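You operate a simulated robot arm through the tools that you are given. There is no shell and no other tool.

Carry out the task below with a simulated robot arm. There is one attempt and no reset: what you move stays moved.

JOB
Put things in order on the door side of the bed. At the end: the pink cloth from the door side of the bed stands on top of the beige boot jack; the red tin (marked "CEDAR BALLS") stands where the pink cloth stood; the round brush from the door side of the bed stands where the cedar block stood; the cedar block from the door side of the bed stands where the red tin stood; whatever was shut is shut again. Leave all else as you found it, and nothing knocked over.

Only the result counts: the job must be done as asked and must still hold three seconds after the hand-in. Knocking over, shifting, dropping, spilling or breaking anything else fails it. Flat cloth is picked up by pressing the open fingertips on it (5 to 10 N) and closing them slowly along it; thin cloth reads only 2 to 8 mm in the jaws.

ROBOT AND FRAMES
A 6-joint arm with a two-finger gripper, fixed in place. Base frame: the origin is at the foot of the arm, x ahead of it, y to its left, z up; the work surface is at about z = 0. Units: cm, degrees, N and s.
With the tool pointing down near the work surface it reaches from about 18 to 48 cm from the base axis. Its first joint turns from -66.0 to 66.0 degrees. Payload 1.76 kg.
Tool frame: the origin (TCP) lies between the finger pads and is the grasp point; the fingertips stand 2.9 cm ahead of it; z points along the fingers, y is the line along which they close. The gripper opens to 8.2 cm; its body begins 5.8 cm behind the TCP.
Orientation is that of the tool frame in the base frame, as a unit quaternion [w, x, y, z]. With the fingers straight down and closing along the base's y, the tool's x points along the base's -x, its y along +y and its z along -z.

CONTROLS
- The arm moves only by the tool drive_tool. Its argument "moves" is a list that holds one entry, the list of rows, each a list of 7 numbers: the shift along the tool's x, y, z in units of 30 mm (1.0 is 30 mm), then the turn, a rotation vector about the tool's x, y, z in units of 5 degrees (1.0 is 5 degrees), then the opening, from 0 (shut) to 1 (fully open). In form: [[[x, y, z, wx, wy, wz, gripper], ...]]. A call has 1 to 20 rows; each row shifts and turns the commanded pose from where the row before left it, along the tool's axes as they then stand. A call with a number of a shift or a turn outside -1 to 1 is refused whole. Rows are played at 5 a second. More than 5 cm and 8.6 degrees between two rows, or a gripper value outside its range, and nothing of the call is played. Where a pose cannot be reached the arm comes as near as it can. A force on the tool above 40 N (or 10 N above the force at the start of the call, whichever is more), or a blocked arm, ends the call early, and 0.2 s more pass. The fingers move at their own pace (about 20.35 cm/s each) and stop on an object; they squeeze with about 26 N. The grip force told is the motor's: it shows also when the fingers shut on nothing. Time passes only in rows, and 0.2 s behind the last, so rows that do not move let the fingers close. It gives the time, the measured TCP pose, the force on the tool (base axes), the opening and the grip force at its end, in the units of the frame above (readings bear some noise), with the torque about the TCP (base axes, N m) and any sound that the robot's microphone picked up, and new pictures: "pictures" is both (left out), scene, wrist or none.
- Cameras (640 x 400 px; columns grow to the right, rows downward): "scene" is fixed at [5.22, 32.82, 44.82]; the picture's right is [-0.86, -0.51, 0.00], its down [-0.18, 0.31, -0.93] and it looks along [0.47, -0.80, -0.36] (base axes); focal length 290 px, centre (320, 200). "wrist" rides on the gripper at [7.9, 0.4, -8.9] in the tool frame; the picture's right is [-0.05, 1.00, 0.00], its down [-0.71, -0.04, -0.71] and it looks along [-0.71, -0.04, 0.71] (tool axes); focal length 256 px, centre (320, 200). There is no depth. A picture from a camera that has moved, and an enlarged one, comes with that camera's place and axes in the base frame and with its lens. The place of the scene camera against the robot may be out by one fixed shift of up to 1.2 cm in any direction.
- inspect(camera, box): a new picture of the part [left, top, right, bottom] of that camera's present view, enlarged. No time passes.
- sign_off(): hands the job in; it is judged then, once.

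Nothing tells you positions but the pictures and the camera data. Unless the task says otherwise, let go and move clear before handing in.

The tools are called by a JSON object that holds its "op" and its "data". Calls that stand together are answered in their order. drive_tool: Moves the arm, as the interface text tells. Its arguments: {"type":"object","properties":{"moves":{"type":"array","items":{"type":"array","items":{"type":"array","items":{"type":"number"}}}},"pictures":{"type":"string","enum":["both","scene","wrist","none"]}},"required":["moves"]} The other tools are called the same way: inspect (camera, box) takes an enlarged picture of a part of a camera's view; sign_off () hands the job in.

At the start:

```text
t: 0.0
tcp_pos: [21.11, -12.27, 35.17]
ee_rot: [0.002, -0.001, 1.0, -0.001]
force: [0.2, -0.9, -0.2]
moment: [-0.02, -0.03, -0.04]
opening: 8.19
grasp_force: 0.0
```

scene: 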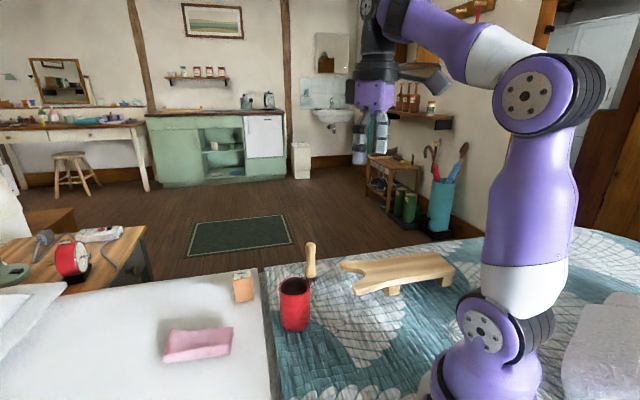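
wrist: 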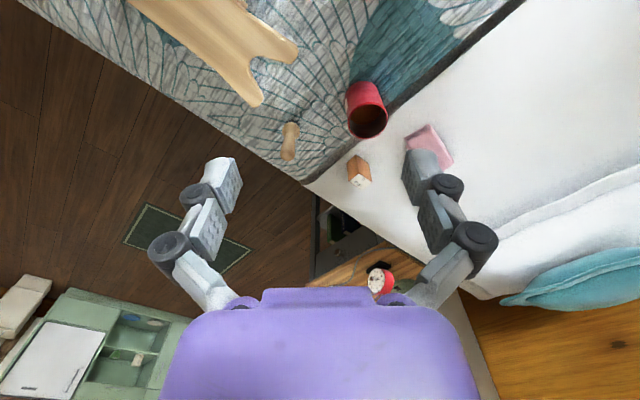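

I see a bed with a pink cloth, a small cedar block, a red tin, a round brush (wooden handle) and a beige boot jack. I'll look closer before moving.

{"op": "inspect", "data": {"camera": "scene", "box": [140, 220, 300, 380]}}

{"op": "inspect", "data": {"camera": "scene", "box": [220, 220, 480, 380]}}

{"op": "inspect", "data": {"camera": "wrist", "box": [240, 60, 480, 210]}}

{"op": "inspect", "data": {"camera": "wrist", "box": [120, 0, 400, 175]}}

```text
2.50 times, centred on (220, 300) of scene
camera zoom: at [5.22, 32.82, 44.82], right [-0.86, -0.51, 0.0], down [-0.18, 0.31, -0.93], along [0.47, -0.8, -0.36], focal length 725 px, centre (570, -50)
```

zoom: 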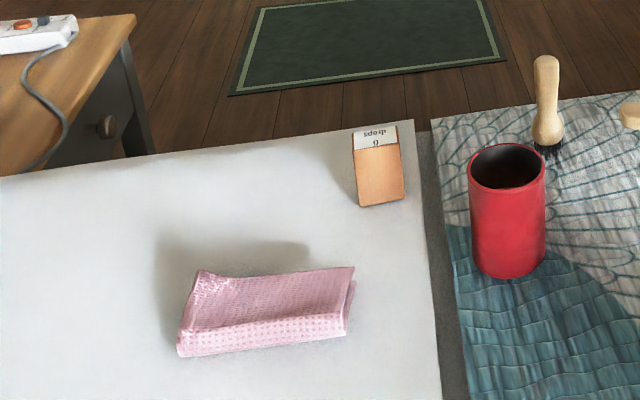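

```text
2.46 times, centred on (350, 300) of scene
camera zoom: at [5.22, 32.82, 44.82], right [-0.86, -0.51, 0.0], down [-0.18, 0.31, -0.93], along [0.47, -0.8, -0.36], focal length 714 px, centre (246, -46)
```

zoom: 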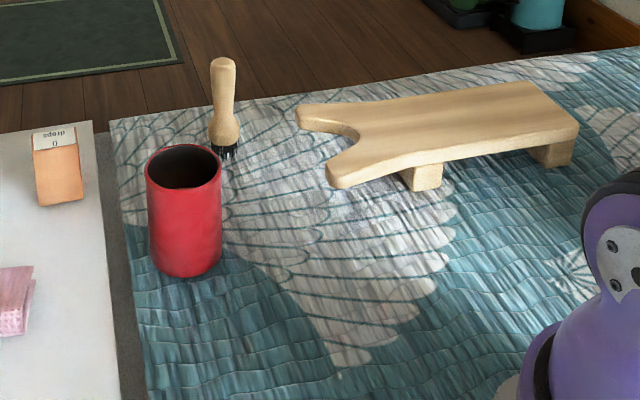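

```text
2.67 times, centred on (360, 135) of wrist
camera zoom: at [13.1, -11.81, 44.15], right [0.05, 1.0, 0.0], down [0.7, -0.04, 0.71], along [0.71, -0.04, -0.71], focal length 683 px, centre (213, 373)
```

zoom: 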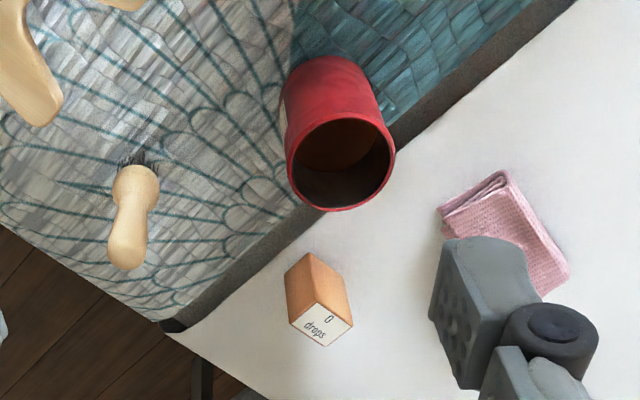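

```text
2.29 times, centred on (260, 88) of wrist
camera zoom: at [13.1, -11.81, 44.15], right [0.05, 1.0, 0.0], down [0.7, -0.04, 0.71], along [0.71, -0.04, -0.71], focal length 585 px, centre (457, 457)
```

zoom: 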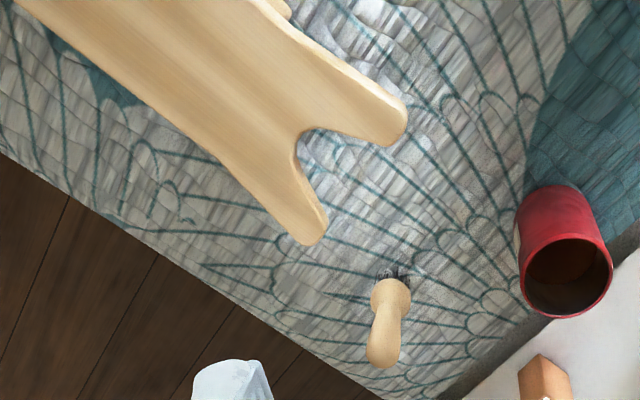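

I have rough positions: tin near (32,-5), cedar block near (47,-5), cloth near (43,9), brush near (36,-18), and boot jack around (17,-29). I'm moving the wrist camera nearer to refine these.

{"op": "drive_tool", "data": {"moves": [[[-0.593, 0.485, 0.878, 0, 0, 0, 1], [-0.593, 0.485, 0.878, 0, 0, 0, 1], [-0.593, 0.485, 0.878, 0, 0, 0, 1], [-0.593, 0.485, 0.878, 0, 0, 0, 1], [-0.593, 0.485, 0.878, 0, 0, 0, 1], [0, 0, 0, 0, 0, 0, 1]]], "pictures": "both"}}

```text
t: 1.4
tcp_pos: [29.94, -5.04, 21.99]
ee_rot: [0.001, 0.0, 1.0, -0.002]
force: [-0.4, 0.0, -0.7]
moment: [-0.04, 0.04, 0.02]
opening: 8.2
grasp_force: 0.1
camera wrist: at [22.1, -4.61, 31.06], right [0.05, 1.0, 0.0], down [0.7, -0.04, 0.71], along [0.71, -0.04, -0.71], focal length 256 px, centre (320, 200)
```

scene: 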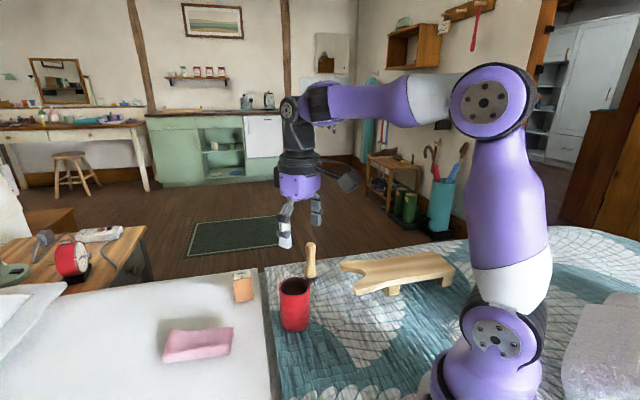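
wrist: 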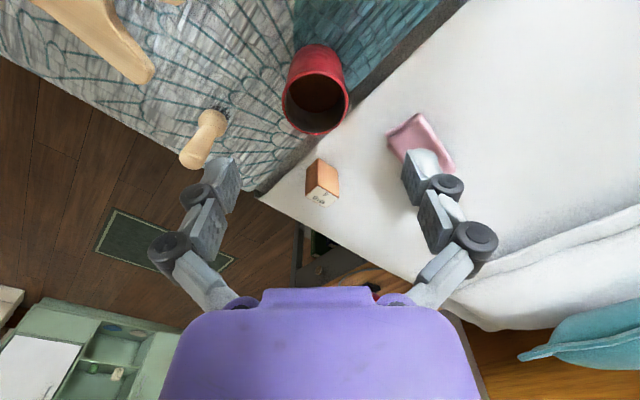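

{"op": "inspect", "data": {"camera": "wrist", "box": [240, 20, 400, 145]}}

{"op": "inspect", "data": {"camera": "wrist", "box": [270, 80, 480, 220]}}

{"op": "inspect", "data": {"camera": "wrist", "box": [60, 0, 260, 180]}}

```text
3.20 times, centred on (320, 82) of wrist
camera zoom: at [22.1, -4.61, 31.06], right [0.05, 1.0, 0.0], down [0.7, -0.04, 0.71], along [0.71, -0.04, -0.71], focal length 819 px, centre (320, 576)
```

zoom: 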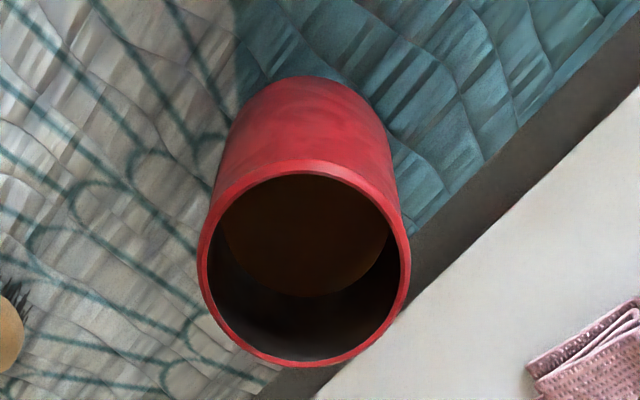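

```text
2.86 times, centred on (375, 150) of wrist
camera zoom: at [22.1, -4.61, 31.06], right [0.05, 1.0, 0.0], down [0.7, -0.04, 0.71], along [0.71, -0.04, -0.71], focal length 731 px, centre (163, 343)
```

zoom: 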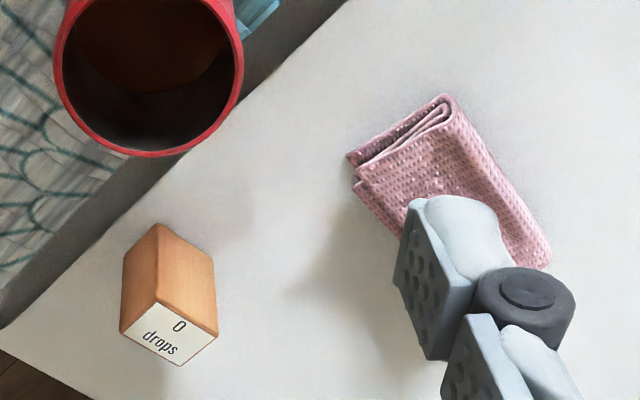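

```text
2.22 times, centred on (160, 90) of wrist
camera zoom: at [22.1, -4.61, 31.06], right [0.05, 1.0, 0.0], down [0.7, -0.04, 0.71], along [0.71, -0.04, -0.71], focal length 569 px, centre (676, 444)
```

zoom: 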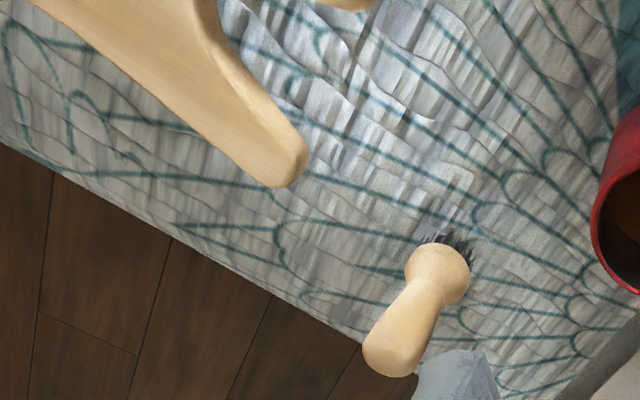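

The red tin stands at about (32.7,-5.7), the cedar block at (46.7,-5.6), the brush near (36.7,-18.6), and the cloth is a folded strip about 12 x 5 cm near (43,8.5). Next I'll look at the boot jack from closer.

{"op": "drive_tool", "data": {"moves": [[[0.664, -0.903, -0.095, 0, 0, 0, 1], [0.664, -0.903, -0.095, 0, 0, 0, 1], [0.664, -0.903, -0.095, 0, 0, 0, 1], [0.664, -0.903, -0.095, 0, 0, 0, 1], [0.664, -0.903, -0.095, 0, 0, 0, 1], [0.664, -0.903, -0.095, 0, 0, 0, 1], [0.664, -0.903, -0.095, 0, 0, 0, 1], [0, 0, 0, 0, 0, 1, 1], [0, 0, 0, 0, 0, 1, 1], [0, 0, 0, 0, 0, 1, 1], [0, 0, 0, 0, 0, 1, 1], [0, 0, 0, 0, 0, 1, 1], [0, 0, 0, 0, 0, 1, 1], [0, 0, 0, 0, 0, 1, 1], [0, 0, 0, 0, 0, 1, 1], [0, 0, 0, 0, 0, 1, 1], [0, 0, 0, 0, 0, 1, 1], [0, 0, 0, 0, 0, 1, 1], [0, 0, 0, 0, 0, 0, 1]]], "pictures": "both"}}

```text
t: 5.4
tcp_pos: [15.98, -23.97, 24.12]
ee_rot: [0.001, 0.463, 0.886, 0.0]
force: [0.2, 0.4, -0.5]
moment: [0.0, 0.02, 0.01]
opening: 8.21
grasp_force: 0.0
camera wrist: at [11.84, -17.24, 33.07], right [0.85, 0.53, 0.0], down [0.37, -0.6, 0.71], along [0.37, -0.6, -0.71], focal length 256 px, centre (320, 200)
```

scene: 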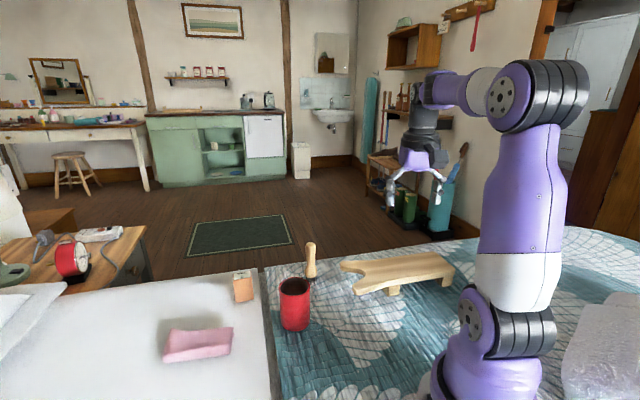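
wrist: 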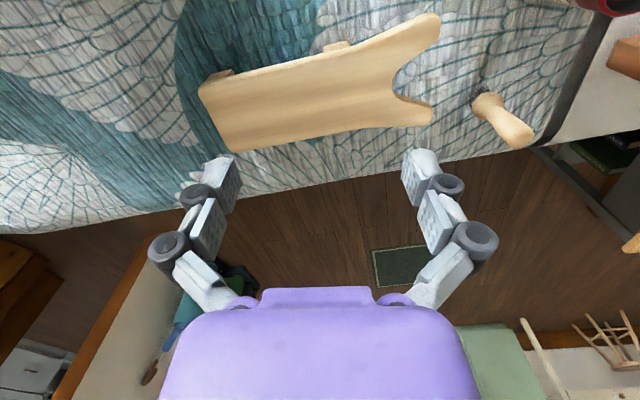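

{"op": "inspect", "data": {"camera": "wrist", "box": [180, 0, 460, 175]}}

{"op": "inspect", "data": {"camera": "scene", "box": [320, 220, 480, 320]}}

{"op": "inspect", "data": {"camera": "wrist", "box": [440, 60, 600, 160]}}

```text
2.29 times, centred on (320, 88) of wrist
camera zoom: at [11.84, -17.24, 33.07], right [0.85, 0.53, 0.0], down [0.37, -0.6, 0.71], along [0.37, -0.6, -0.71], focal length 585 px, centre (320, 457)
```

zoom: 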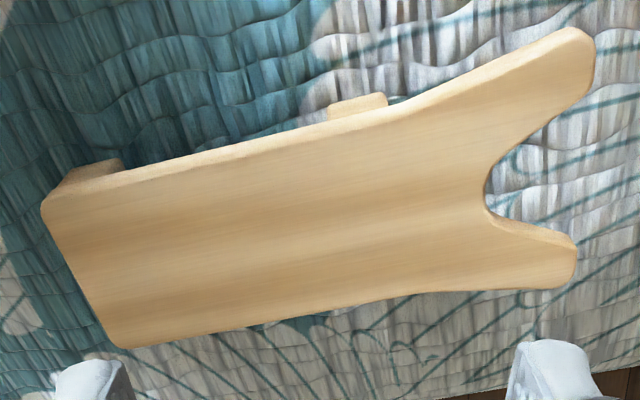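

```text
4.00 times, centred on (400, 270) of scene
camera zoom: at [5.22, 32.82, 44.82], right [-0.86, -0.51, 0.0], down [-0.18, 0.31, -0.93], along [0.47, -0.8, -0.36], focal length 1160 px, centre (0, -80)
```

zoom: 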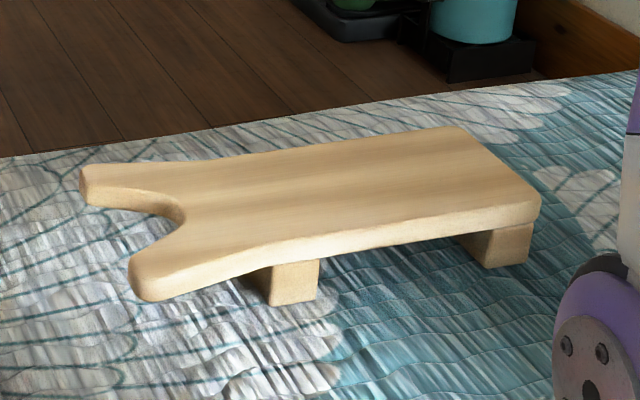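

```text
4.00 times, centred on (520, 110) of wrist
camera zoom: at [11.84, -17.24, 33.07], right [0.85, 0.53, 0.0], down [0.37, -0.6, 0.71], along [0.37, -0.6, -0.71], focal length 1024 px, centre (-480, 560)
```

zoom: 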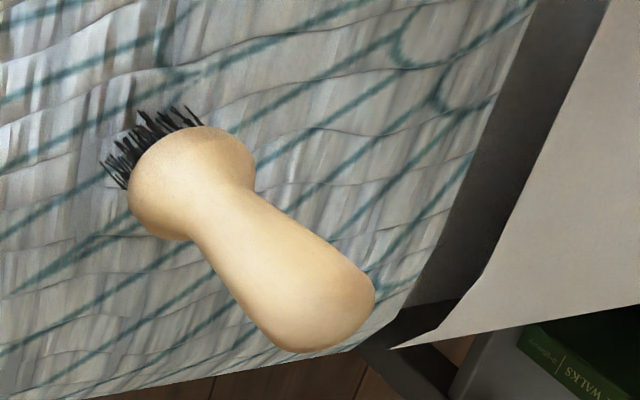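

The boot jack is a flat plank on two blocks, its top at about z=4.3, running from the tail (9,-37) to the notch (24,-22). I'll go back to the cloth for a close look.

{"op": "drive_tool", "data": {"moves": [[[0.4125, 0.9635, 0.167, 0, 0, 0, 1], [0.4125, 0.9635, 0.167, 0, 0, 0, 1], [0.4125, 0.9635, 0.167, 0, 0, 0, 1], [0.4125, 0.9635, 0.167, 0, 0, 0, 1], [0.4125, 0.9635, 0.167, 0, 0, 0, 1], [0.4125, 0.9635, 0.167, 0, 0, 0, 1], [0.4125, 0.9635, 0.167, 0, 0, 0, 1], [0.4125, 0.9635, 0.167, 0, 0, 0, 1], [0.4125, 0.9635, 0.167, 0, 0, 0, 1], [0.4125, 0.9635, 0.167, 0, 0, 0, 1], [0.4125, 0.9635, 0.167, 0, 0, 0, 1], [0.4125, 0.9635, 0.167, 0, 0, 0, 1], [0, 0, 0, 0, 0, -1, 1], [0, 0, 0, 0, 0, -1, 1], [0, 0, 0, 0, 0, -1, 1], [0, 0, 0, 0, 0, -1, 1], [0, 0, 0, 0, 0, -1, 1], [0, 0, 0, 0, 0, -1, 1], [0, 0, 0, 0, 0, -1, 1], [0, 0, 0, 0, 0, -1, 1]]], "pictures": "both"}}

```text
t: 9.6
tcp_pos: [35.86, 8.04, 18.07]
ee_rot: [0.001, 0.13, 0.992, -0.001]
force: [-0.1, -0.3, 0.0]
moment: [-0.02, 0.01, 0.04]
opening: 8.23
grasp_force: 0.0
camera wrist: at [28.34, 10.48, 26.99], right [0.31, 0.95, 0.0], down [0.67, -0.22, 0.71], along [0.67, -0.22, -0.71], focal length 256 px, centre (320, 200)
```

scene: 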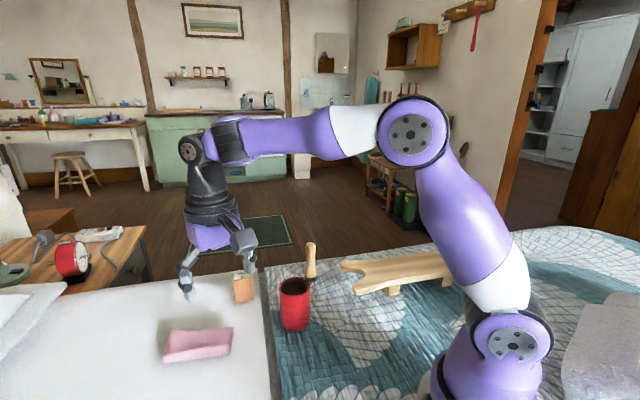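
wrist: 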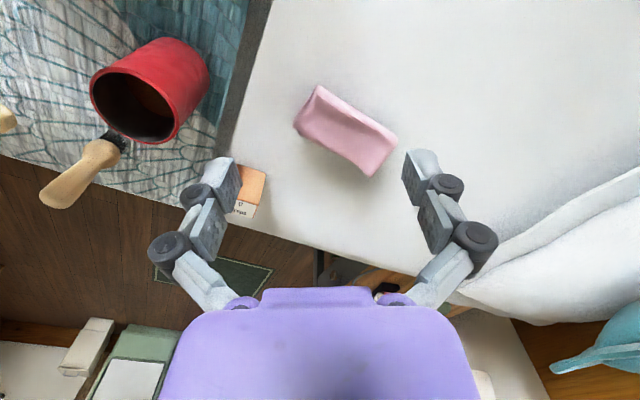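

{"op": "inspect", "data": {"camera": "wrist", "box": [265, 70, 425, 190]}}

{"op": "inspect", "data": {"camera": "scene", "box": [140, 300, 260, 380]}}

{"op": "inspect", "data": {"camera": "wrist", "box": [30, 20, 230, 160]}}

```text
3.33 times, centred on (345, 130) of wrist
camera zoom: at [28.34, 10.48, 26.99], right [0.31, 0.95, 0.0], down [0.67, -0.22, 0.71], along [0.67, -0.22, -0.71], focal length 853 px, centre (237, 433)
```

zoom: 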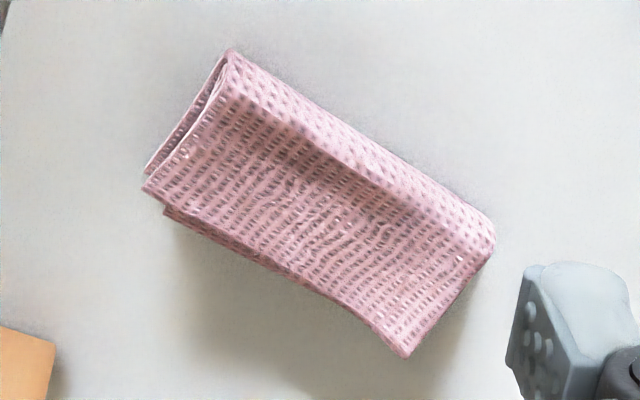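

```text
5.00 times, centred on (200, 340) of scene
camera zoom: at [5.22, 32.82, 44.82], right [-0.86, -0.51, 0.0], down [-0.18, 0.31, -0.93], along [0.47, -0.8, -0.36], focal length 1450 px, centre (920, -500)
```

zoom: 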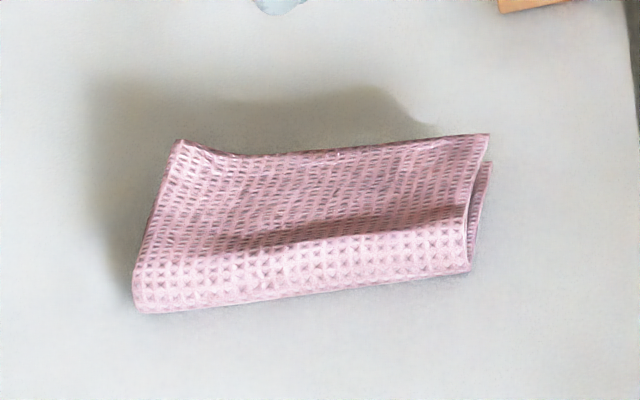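

```text
2.86 times, centred on (130, 90) of wrist
camera zoom: at [28.34, 10.48, 26.99], right [0.31, 0.95, 0.0], down [0.67, -0.22, 0.71], along [0.67, -0.22, -0.71], focal length 731 px, centre (863, 514)
```

zoom: 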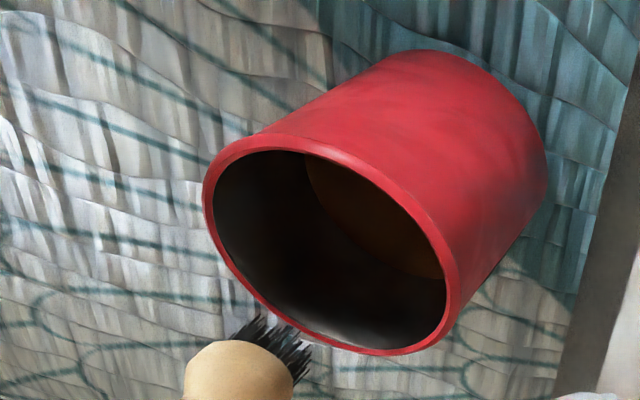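

The cloth is a soft folded stack, about 11 x 5.3 x 2 cm, centred near (43.6,8.7) with its long axis at about 37°. I'll turn the gripper to straddle its width and stop above it to check alignment.

{"op": "drive_tool", "data": {"moves": [[[-0.609, 0.219, 0.5, 0, 0, 0, 1], [-0.609, 0.219, 0.5, 0, 0, 0, 1], [-0.609, 0.219, 0.5, 0, 0, 0, 1], [-0.609, 0.219, 0.5, 0, 0, 0, 1], [0, 0, 0, 0, 0, -1, 1], [0, 0, 0, 0, 0, -1, 1], [0, 0, 0, 0, 0, -1, 1], [0, 0, 0, 0, 0, -1, 1], [0, 0, 0, 0, 0, -1, 1], [0, 0, 0, 0, 0, -1, 1], [0, 0, 0, 0, 0, -1, 1], [0, 0, 0, 0, 0, -1, 1], [0, 0, 0, 0, 0, -1, 1], [0, 0, 0, 0, 0, -1, 1], [0, 0, 0, 0, 0, -0.6, 1], [0, 0, 0, 0, 0, 0, 1]]], "pictures": "both"}}

```text
t: 13.0
tcp_pos: [43.59, 8.69, 12.12]
ee_rot: [0.0, -0.325, 0.946, -0.001]
force: [-0.1, 0.3, 0.6]
moment: [0.01, -0.04, 0.02]
opening: 8.2
grasp_force: 0.1
camera wrist: at [37.18, 4.18, 21.08], right [-0.57, 0.82, 0.0], down [0.58, 0.41, 0.71], along [0.58, 0.4, -0.71], focal length 256 px, centre (320, 200)
```

scene: 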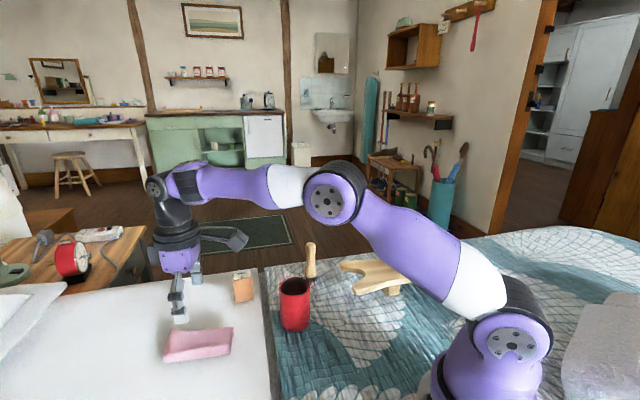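
wrist: 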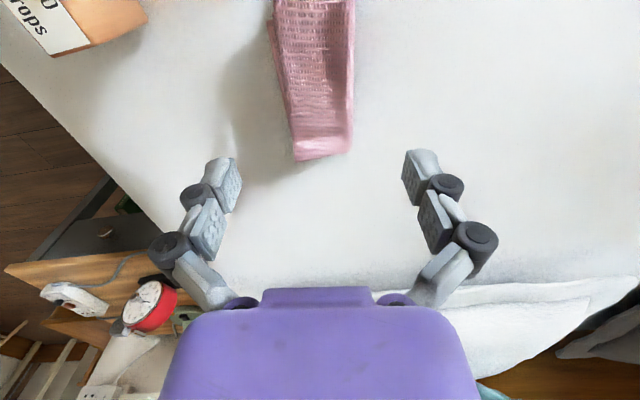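

Aligned over the cloth: its long axis runs up the middle of the wrist picture. Descending to straddle it.

{"op": "drive_tool", "data": {"moves": [[[0, 0, 0.7, 0, 0, 0, 1], [0, 0, 0.7, 0, 0, 0, 1], [0, 0, 0.7, 0, 0, 0, 1], [0, 0, 0.5, 0, 0, 0, 1], [0, 0, 0, 0, 0, 0, 1]]], "pictures": "both"}}

```text
t: 14.2
tcp_pos: [43.7, 8.83, 4.18]
ee_rot: [0.0, -0.325, 0.946, -0.001]
force: [0.1, 0.2, -0.8]
moment: [0.0, 0.01, 0.0]
opening: 8.22
grasp_force: 0.0
camera wrist: at [37.31, 4.19, 13.16], right [-0.57, 0.82, 0.0], down [0.58, 0.41, 0.71], along [0.58, 0.4, -0.71], focal length 256 px, centre (320, 200)
```

scene: 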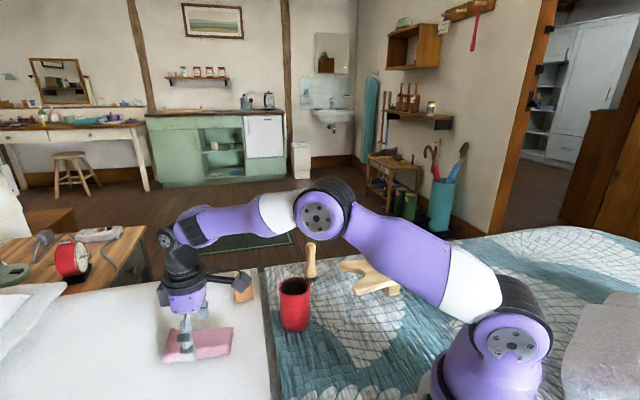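
wrist: 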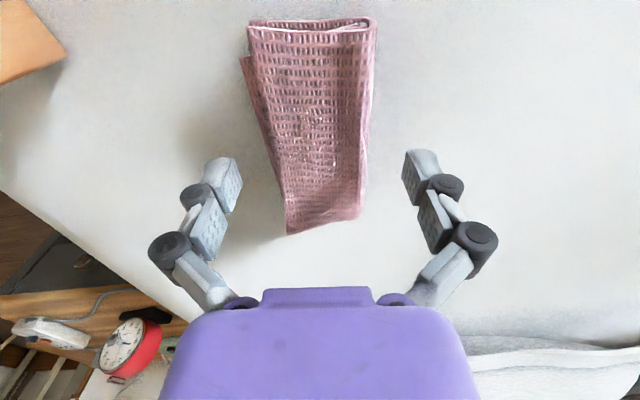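

The cloth is centred between the open fingers. I'll go slightly lower and close slowly.

{"op": "drive_tool", "data": {"moves": [[[0, 0, 0.22, 0, 0, 0, 1], [0, 0, 0, 0, 0, 0, 0.9], [0, 0, 0, 0, 0, 0, 0.8], [0, 0, 0, 0, 0, 0, 0.7], [0, 0, 0, 0, 0, 0, 0.6], [0, 0, 0, 0, 0, 0, 0.55], [0, 0, 0, 0, 0, 0, 0.5]]], "pictures": "both"}}

```text
t: 15.8
tcp_pos: [43.78, 8.69, 3.7]
ee_rot: [0.0, -0.326, 0.945, -0.002]
force: [-0.5, -1.0, 3.9]
moment: [-0.06, 0.07, 0.0]
opening: 5.5
grasp_force: 26.0
camera wrist: at [37.28, 4.16, 12.55], right [-0.57, 0.82, 0.0], down [0.58, 0.41, 0.71], along [0.58, 0.4, -0.71], focal length 256 px, centre (320, 200)
```

scene: 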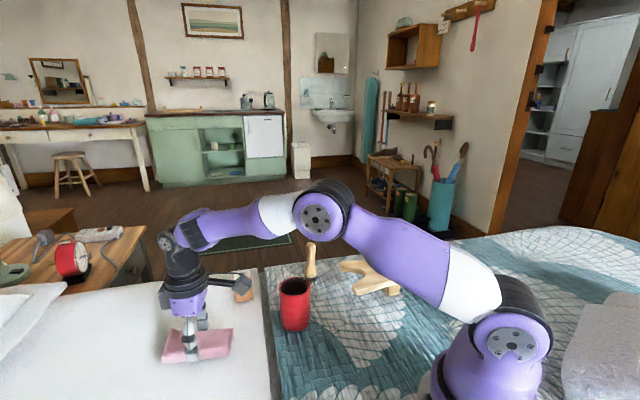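
wrist: 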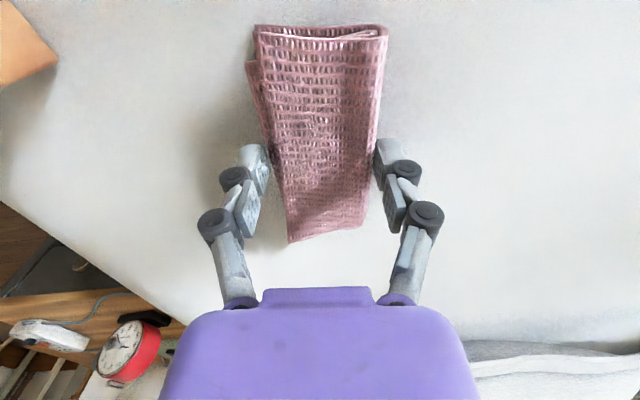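

The fingers stopped on the cloth at 5.5 cm with full grip force. Lifting it straight up.

{"op": "drive_tool", "data": {"moves": [[[0, 0, 0, 0, 0, 0, 0.4], [0, 0, -0.2, 0, 0, 0, 0.4], [0, 0, -0.4, 0, 0, 0, 0.4], [0, 0, -0.7, 0, 0, 0, 0.4], [0, 0, -0.7, 0, 0, 0, 0.4], [0, 0, -0.7, 0, 0, 0, 0.4], [0, 0, 0, 0, 0, 0, 0.4]]], "pictures": "both"}}

```text
t: 17.4
tcp_pos: [43.52, 8.81, 11.73]
ee_rot: [0.001, -0.326, 0.945, -0.001]
force: [-0.6, -0.2, 0.2]
moment: [-0.04, 0.02, 0.04]
opening: 5.52
grasp_force: 25.8
camera wrist: at [37.06, 4.27, 20.7], right [-0.57, 0.82, 0.0], down [0.58, 0.41, 0.71], along [0.58, 0.4, -0.71], focal length 256 px, centre (320, 200)
```

scene: 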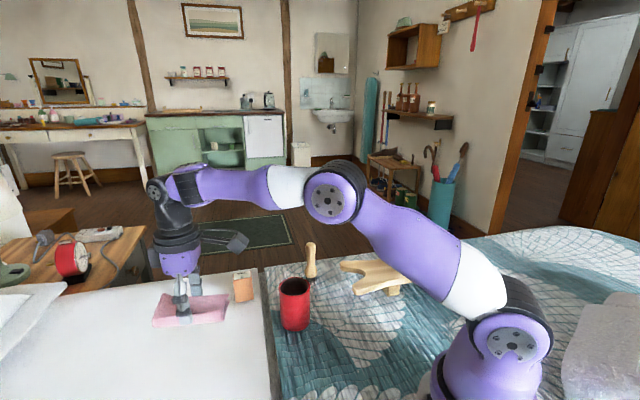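
wrist: 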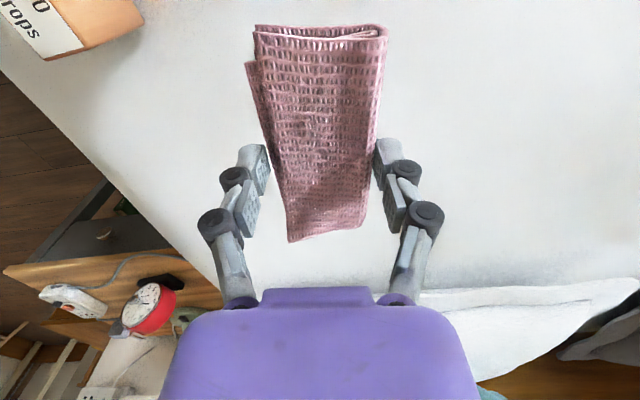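

The cloth holds its shape and is firmly gripped. I'll raise it and carry it over to the boot jack.

{"op": "drive_tool", "data": {"moves": [[[0, 0, -1, 0, 0, 0, 0.4], [0, 0, -1, 0, 0, 0, 0.4], [0.784, -0.2535, -0.05, 0, 0, 0, 0.4], [0.784, -0.2535, -0.05, 0, 0, 0, 0.4], [0.784, -0.2535, -0.05, 0, 0, 0, 0.4], [0.784, -0.2535, -0.05, 0, 0, 0, 0.4], [0.784, -0.2535, -0.05, 0, 0, 0, 0.4], [0.784, -0.2535, -0.05, 0, 0, 0, 0.4], [0.784, -0.2535, -0.05, 0, 0, 0, 0.4], [0.784, -0.2535, -0.05, 0, 0, 0, 0.4], [0.784, -0.2535, -0.05, 0, 0, 0, 0.4], [0.784, -0.2535, -0.05, 0, 0, 0, 0.4], [0.784, -0.2535, -0.05, 0, 0, 0, 0.4], [0.784, -0.2535, -0.05, 0, 0, 0, 0.4], [0.784, -0.2535, -0.05, 0, 0, 0, 0.4], [0.784, -0.2535, -0.05, 0, 0, 0, 0.4], [0.784, -0.2535, -0.05, 0, 0, 0, 0.4], [0.784, -0.2535, -0.05, 0, 0, 0, 0.4], [0, 0, 0, 0, 0, 0, 0.4]]], "pictures": "both"}}

```text
t: 21.4
tcp_pos: [21.49, -24.0, 20.07]
ee_rot: [0.001, -0.326, 0.945, -0.001]
force: [-0.3, 0.4, 1.0]
moment: [-0.02, 0.01, 0.02]
opening: 5.5
grasp_force: 26.1
camera wrist: at [14.99, -28.59, 29.03], right [-0.57, 0.82, 0.0], down [0.58, 0.41, 0.71], along [0.58, 0.4, -0.71], focal length 256 px, centre (320, 200)
```

scene: 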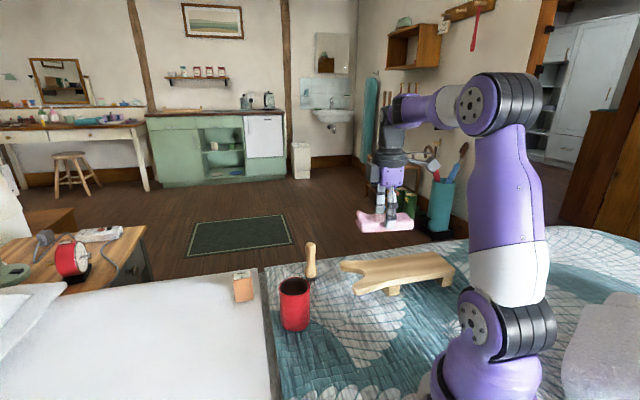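
wrist: 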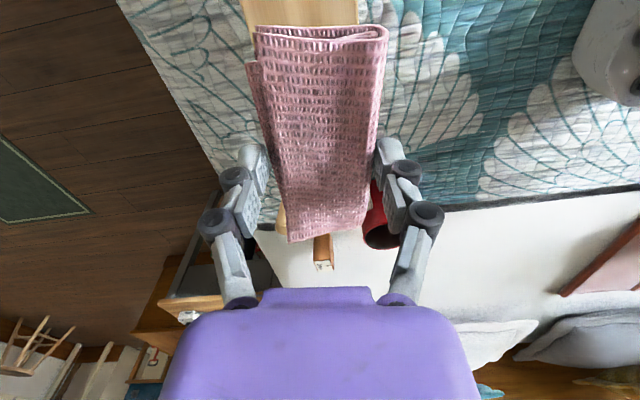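

{"op": "drive_tool", "data": {"moves": [[[0.8, -0.22, 0, 0, 0, -0.6, 0.4], [0.8, -0.22, 0, 0, 0, -0.6, 0.4], [0, 0, 0.9, 0, 0, 0, 0.4], [0, 0, 0.9, 0, 0, 0, 0.4], [0, 0, 0.7, 0, 0, 0, 0.4], [0, 0, 0, 0, 0, 0, 0.4]]], "pictures": "both"}}

```text
t: 22.8
tcp_pos: [18.55, -28.11, 12.66]
ee_rot: [0.001, -0.375, 0.927, -0.002]
force: [1.1, -0.1, 0.0]
moment: [0.0, 0.0, 0.0]
opening: 5.53
grasp_force: 25.8
camera wrist: at [12.57, -33.25, 21.54], right [-0.65, 0.76, 0.0], down [0.53, 0.46, 0.71], along [0.54, 0.46, -0.71], focal length 256 px, centre (320, 200)
```

scene: 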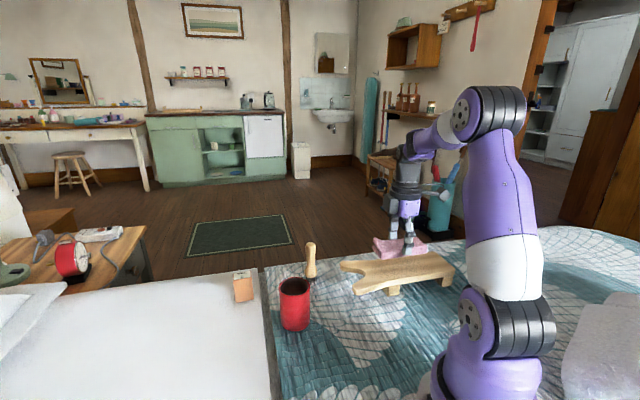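
wrist: 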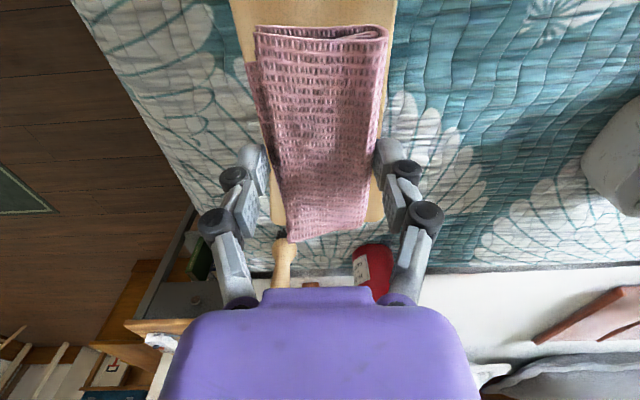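

The cloth is lined up with the boot jack, well inside its width and short of the notch. Lowering with a small sideways correction.

{"op": "drive_tool", "data": {"moves": [[[0, -0.13, 0.4, 0, 0, 0, 0.4], [0, 0, 0.4, 0, 0, 0, 0.4], [0, 0, 0.3, 0, 0, 0, 0.4], [0, 0, 0.2, 0, 0, 0, 0.4], [0, 0, 0, 0, 0, 0, 0.4]]], "pictures": "both"}}

{"op": "inspect", "data": {"camera": "scene", "box": [320, 200, 480, 310]}}

```text
t: 24.0
tcp_pos: [18.77, -28.34, 8.72]
ee_rot: [0.0, -0.374, 0.927, -0.001]
force: [-0.4, 0.2, -0.1]
moment: [-0.01, -0.02, 0.0]
opening: 5.51
grasp_force: 25.9
camera wrist: at [12.81, -33.55, 17.67], right [-0.65, 0.76, 0.0], down [0.53, 0.46, 0.71], along [0.54, 0.46, -0.71], focal length 256 px, centre (320, 200)
```

scene: 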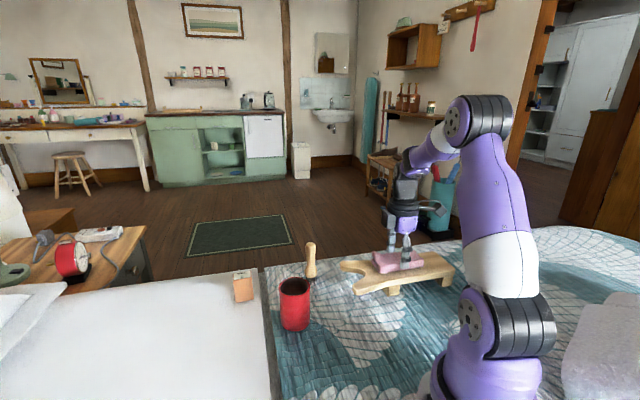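
wrist: 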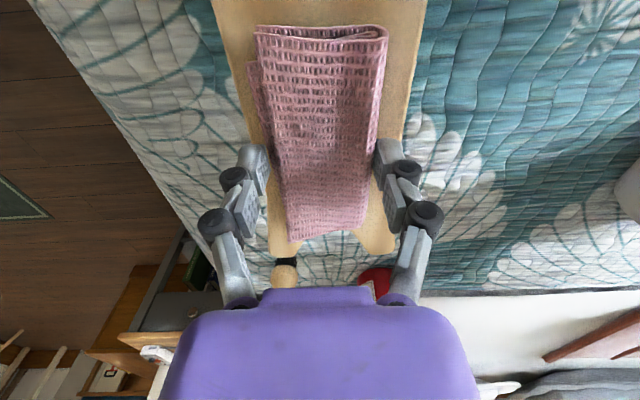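

```text
3.64 times, centred on (400, 255) of scene
camera zoom: at [5.22, 32.82, 44.82], right [-0.86, -0.51, 0.0], down [-0.18, 0.31, -0.93], along [0.47, -0.8, -0.36], focal length 1055 px, centre (29, 0)
```

zoom: 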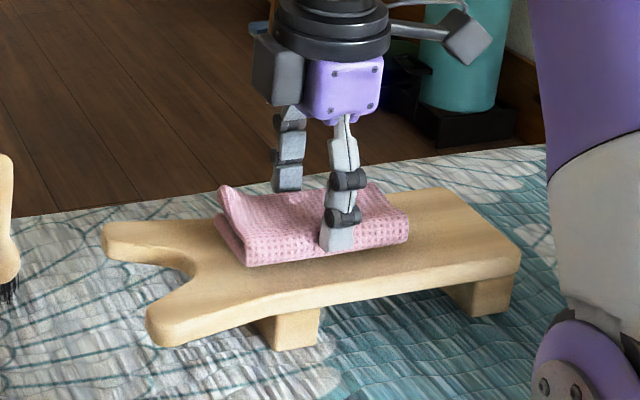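

{"op": "drive_tool", "data": {"moves": [[[0.25, 0, 0, 0, 0, 0, 0.4], [0.25, 0, 0, 0, 0, 0, 0.4], [0, 0, 0.07, 0, 0, 0, 0.4], [0, 0, 0.05, 0, 0, 0, 0.4], [0, 0, 0.05, 0, 0, 0, 0.4], [0, 0, 0, 0, 0, 0, 0.4]]], "pictures": "both"}}

{"op": "inspect", "data": {"camera": "scene", "box": [320, 200, 480, 310]}}

```text
t: 25.4
tcp_pos: [17.86, -29.43, 8.25]
ee_rot: [0.0, -0.375, 0.927, 0.0]
force: [0.6, 0.3, -0.6]
moment: [0.01, 0.02, -0.01]
opening: 5.5
grasp_force: 25.6
camera wrist: at [11.85, -34.6, 17.23], right [-0.66, 0.76, 0.0], down [0.53, 0.46, 0.71], along [0.54, 0.46, -0.71], focal length 256 px, centre (320, 200)
```

scene: 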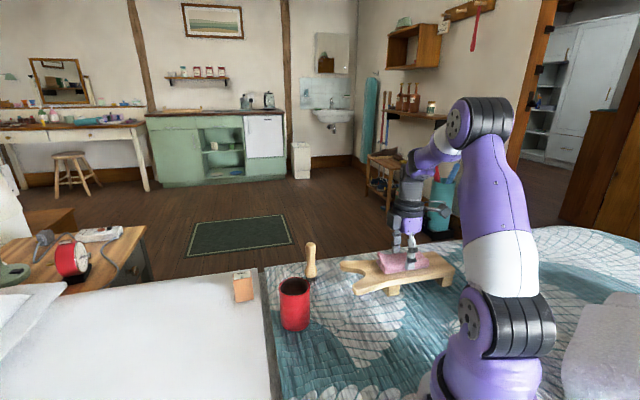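
wrist: 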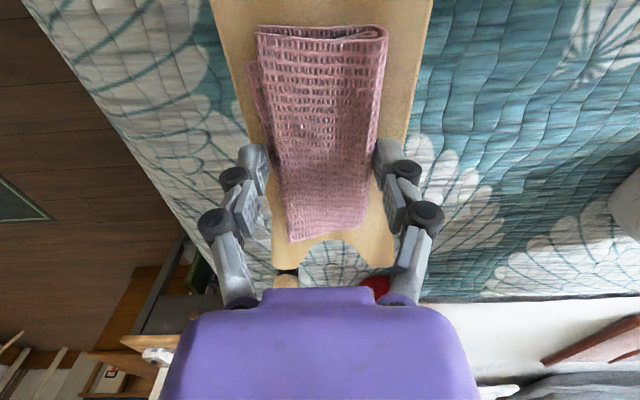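

```text
3.64 times, centred on (400, 255) of scene
camera zoom: at [5.22, 32.82, 44.82], right [-0.86, -0.51, 0.0], down [-0.18, 0.31, -0.93], along [0.47, -0.8, -0.36], focal length 1055 px, centre (29, 0)
```

zoom: 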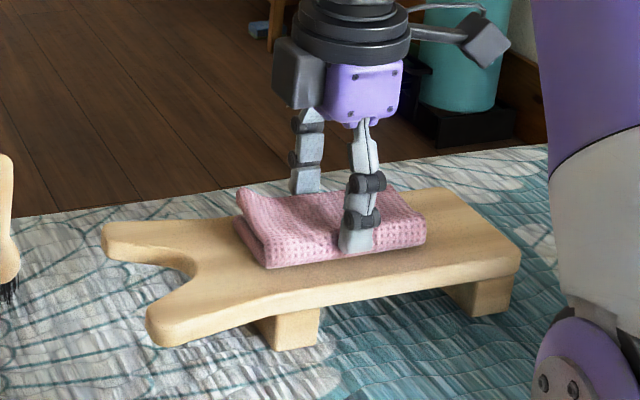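

Good position. Lowering in millimetre steps until contact shows.

{"op": "drive_tool", "data": {"moves": [[[0, 0, 0.04, 0, 0, 0, 0.4], [0, 0, 0.04, 0, 0, 0, 0.4], [0, 0, 0, 0, 0, 0, 0.4]]], "pictures": "none"}}

```text
t: 26.2
tcp_pos: [17.95, -29.35, 8.13]
ee_rot: [0.001, -0.375, 0.927, -0.003]
force: [-2.8, 6.2, 28.4]
moment: [0.19, 0.18, -0.02]
opening: 5.54
grasp_force: 26.0
```

Contact made (28 N). Easing up a millimetre, then opening.

{"op": "drive_tool", "data": {"moves": [[[0, 0, -0.05, 0, 0, 0, 0.4], [0, 0, 0, 0, 0, 0, 0.4]]], "pictures": "none"}}

```text
t: 26.8
tcp_pos: [17.88, -29.35, 8.19]
ee_rot: [0.0, -0.374, 0.927, -0.001]
force: [1.3, -2.2, 3.3]
moment: [0.0, -0.01, -0.02]
opening: 5.5
grasp_force: 25.8
```

{"op": "drive_tool", "data": {"moves": [[[0, 0, 0, 0, 0, 0, 0.7], [0, 0, 0, 0, 0, 0, 0.8], [0, 0, 0, 0, 0, 0, 0.9], [0, 0, 0, 0, 0, 0, 1], [0, 0, -0.3, 0, 0, 0, 1], [0, 0, -0.6, 0, 0, 0, 1], [0, 0, -0.9, 0, 0, 0, 1], [0, 0, -0.9, 0, 0, 0, 1], [0, 0, -0.9, 0, 0, 0, 1], [0, 0, 0, 0, 0, 0, 1]]], "pictures": "both"}}

{"op": "inspect", "data": {"camera": "scene", "box": [320, 200, 480, 310]}}

```text
t: 29.0
tcp_pos: [17.68, -29.54, 19.02]
ee_rot: [0.0, -0.375, 0.927, -0.001]
force: [0.2, -0.8, 0.2]
moment: [0.02, 0.01, -0.01]
opening: 8.21
grasp_force: 0.1
camera wrist: at [11.64, -34.67, 28.03], right [-0.66, 0.76, 0.0], down [0.53, 0.46, 0.71], along [0.54, 0.46, -0.71], focal length 256 px, centre (320, 200)
```

scene: 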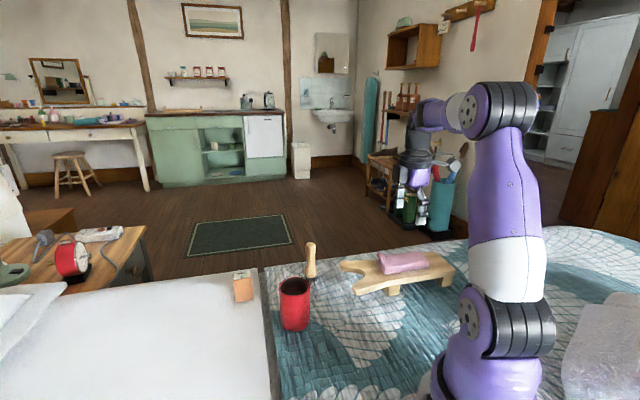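
wrist: 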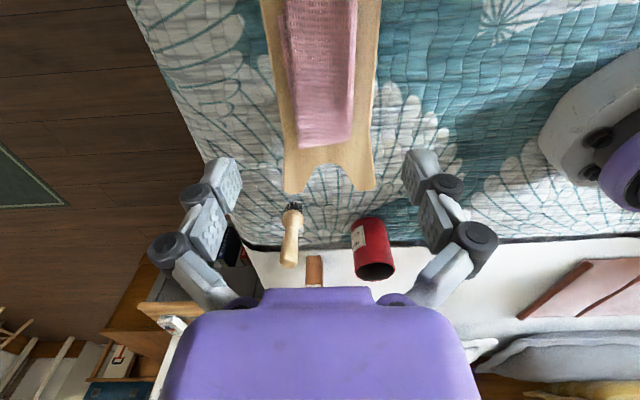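

```text
3.64 times, centred on (400, 255) of scene
camera zoom: at [5.22, 32.82, 44.82], right [-0.86, -0.51, 0.0], down [-0.18, 0.31, -0.93], along [0.47, -0.8, -0.36], focal length 1055 px, centre (29, 0)
```

zoom: 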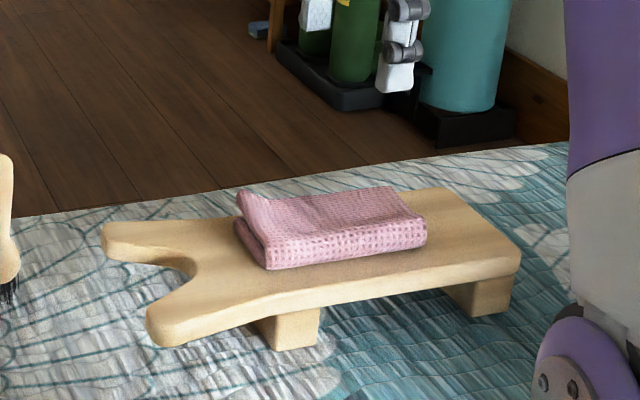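

{"op": "inspect", "data": {"camera": "wrist", "box": [260, 180, 420, 300]}}

{"op": "inspect", "data": {"camera": "wrist", "box": [480, 240, 640, 340]}}

```text
3.33 times, centred on (340, 240) of wrist
camera zoom: at [11.64, -34.67, 28.03], right [-0.66, 0.76, 0.0], down [0.53, 0.46, 0.71], along [0.54, 0.46, -0.71], focal length 853 px, centre (253, 67)
```

zoom: 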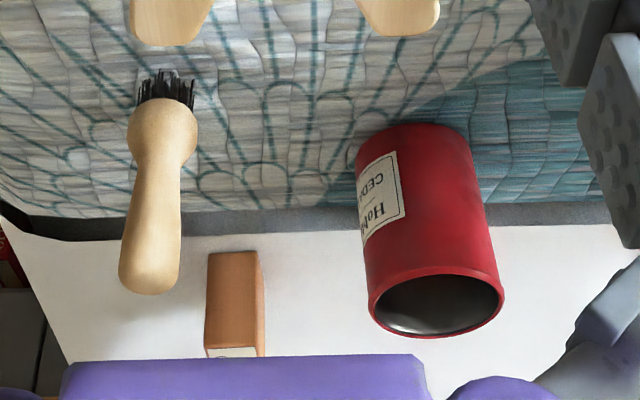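

```text
4.00 times, centred on (560, 290) of wrist
camera zoom: at [11.64, -34.67, 28.03], right [-0.66, 0.76, 0.0], down [0.53, 0.46, 0.71], along [0.54, 0.46, -0.71], focal length 1024 px, centre (-640, -160)
```

zoom: 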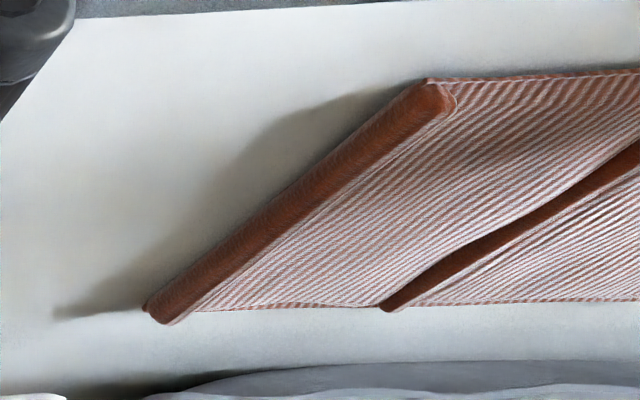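

The cloth lies squarely on the jack and the jack hasn't moved; the tin's label reads "CEDAR…". Next is the red tin: I'll move above it to refine its position.

{"op": "drive_tool", "data": {"moves": [[[-0.913, 0.23, 0.033, 0, 0, 0, 1], [-0.913, 0.23, 0.033, 0, 0, 0, 1], [-0.913, 0.23, 0.033, 0, 0, 0, 1], [-0.913, 0.23, 0.033, 0, 0, 0, 1], [-0.913, 0.23, 0.033, 0, 0, 0, 1], [-0.913, 0.23, 0.033, 0, 0, 0, 1], [-0.913, 0.23, 0.033, 0, 0, 0, 1], [-0.913, 0.23, 0.033, 0, 0, 0, 1], [-0.913, 0.23, 0.033, 0, 0, 0, 1], [-0.913, 0.23, 0.033, 0, 0, 0, 1], [0, 0, 0, 0, 0, 1, 1], [0, 0, 0, 0, 0, 1, 1], [0, 0, 0, 0, 0, 1, 1], [0, 0, 0, 0, 0, 1, 1], [0, 0, 0, 0, 0, 1, 1], [0, 0, 0, 0, 0, 1, 1], [0, 0, 0, 0, 0, 1, 1], [0, 0, 0, 0, 0, 1, 1], [0, 0, 0, 0, 0, 0.8, 1], [0, 0, 0, 0, 0, 0, 1]]], "pictures": "both"}}

{"op": "inspect", "data": {"camera": "wrist", "box": [220, 0, 420, 180]}}

```text
t: 33.2
tcp_pos: [32.81, -5.31, 18.12]
ee_rot: [0.0, 0.001, 1.0, -0.001]
force: [-0.4, -0.3, -0.3]
moment: [-0.02, 0.02, 0.02]
opening: 8.2
grasp_force: 0.1
camera wrist: at [24.81, -4.92, 26.9], right [0.05, 1.0, 0.0], down [0.7, -0.04, 0.71], along [0.71, -0.04, -0.71], focal length 256 px, centre (320, 200)
```

scene: 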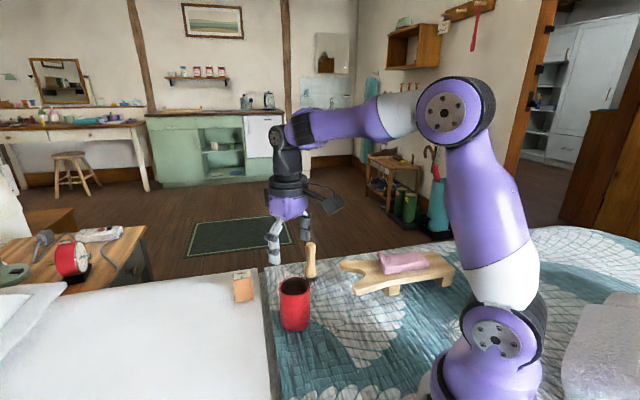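
wrist: 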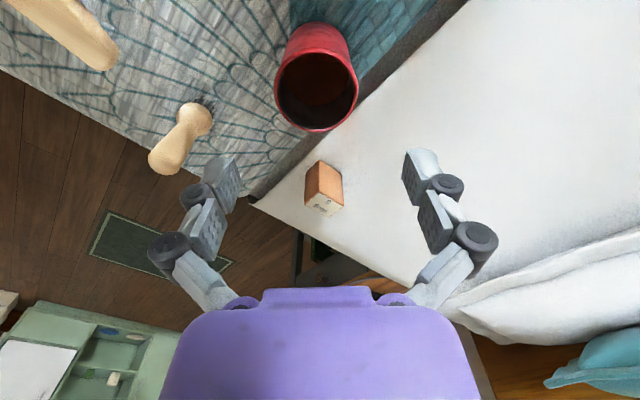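

```text
2.22 times, centred on (320, 90) of wrist
camera zoom: at [24.81, -4.92, 26.9], right [0.05, 1.0, 0.0], down [0.7, -0.04, 0.71], along [0.71, -0.04, -0.71], focal length 569 px, centre (320, 444)
```

zoom: 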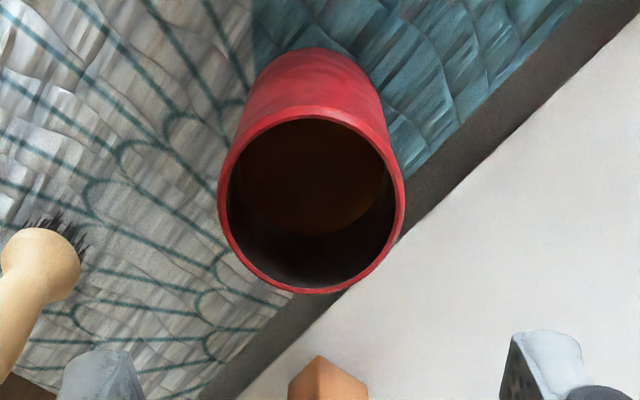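

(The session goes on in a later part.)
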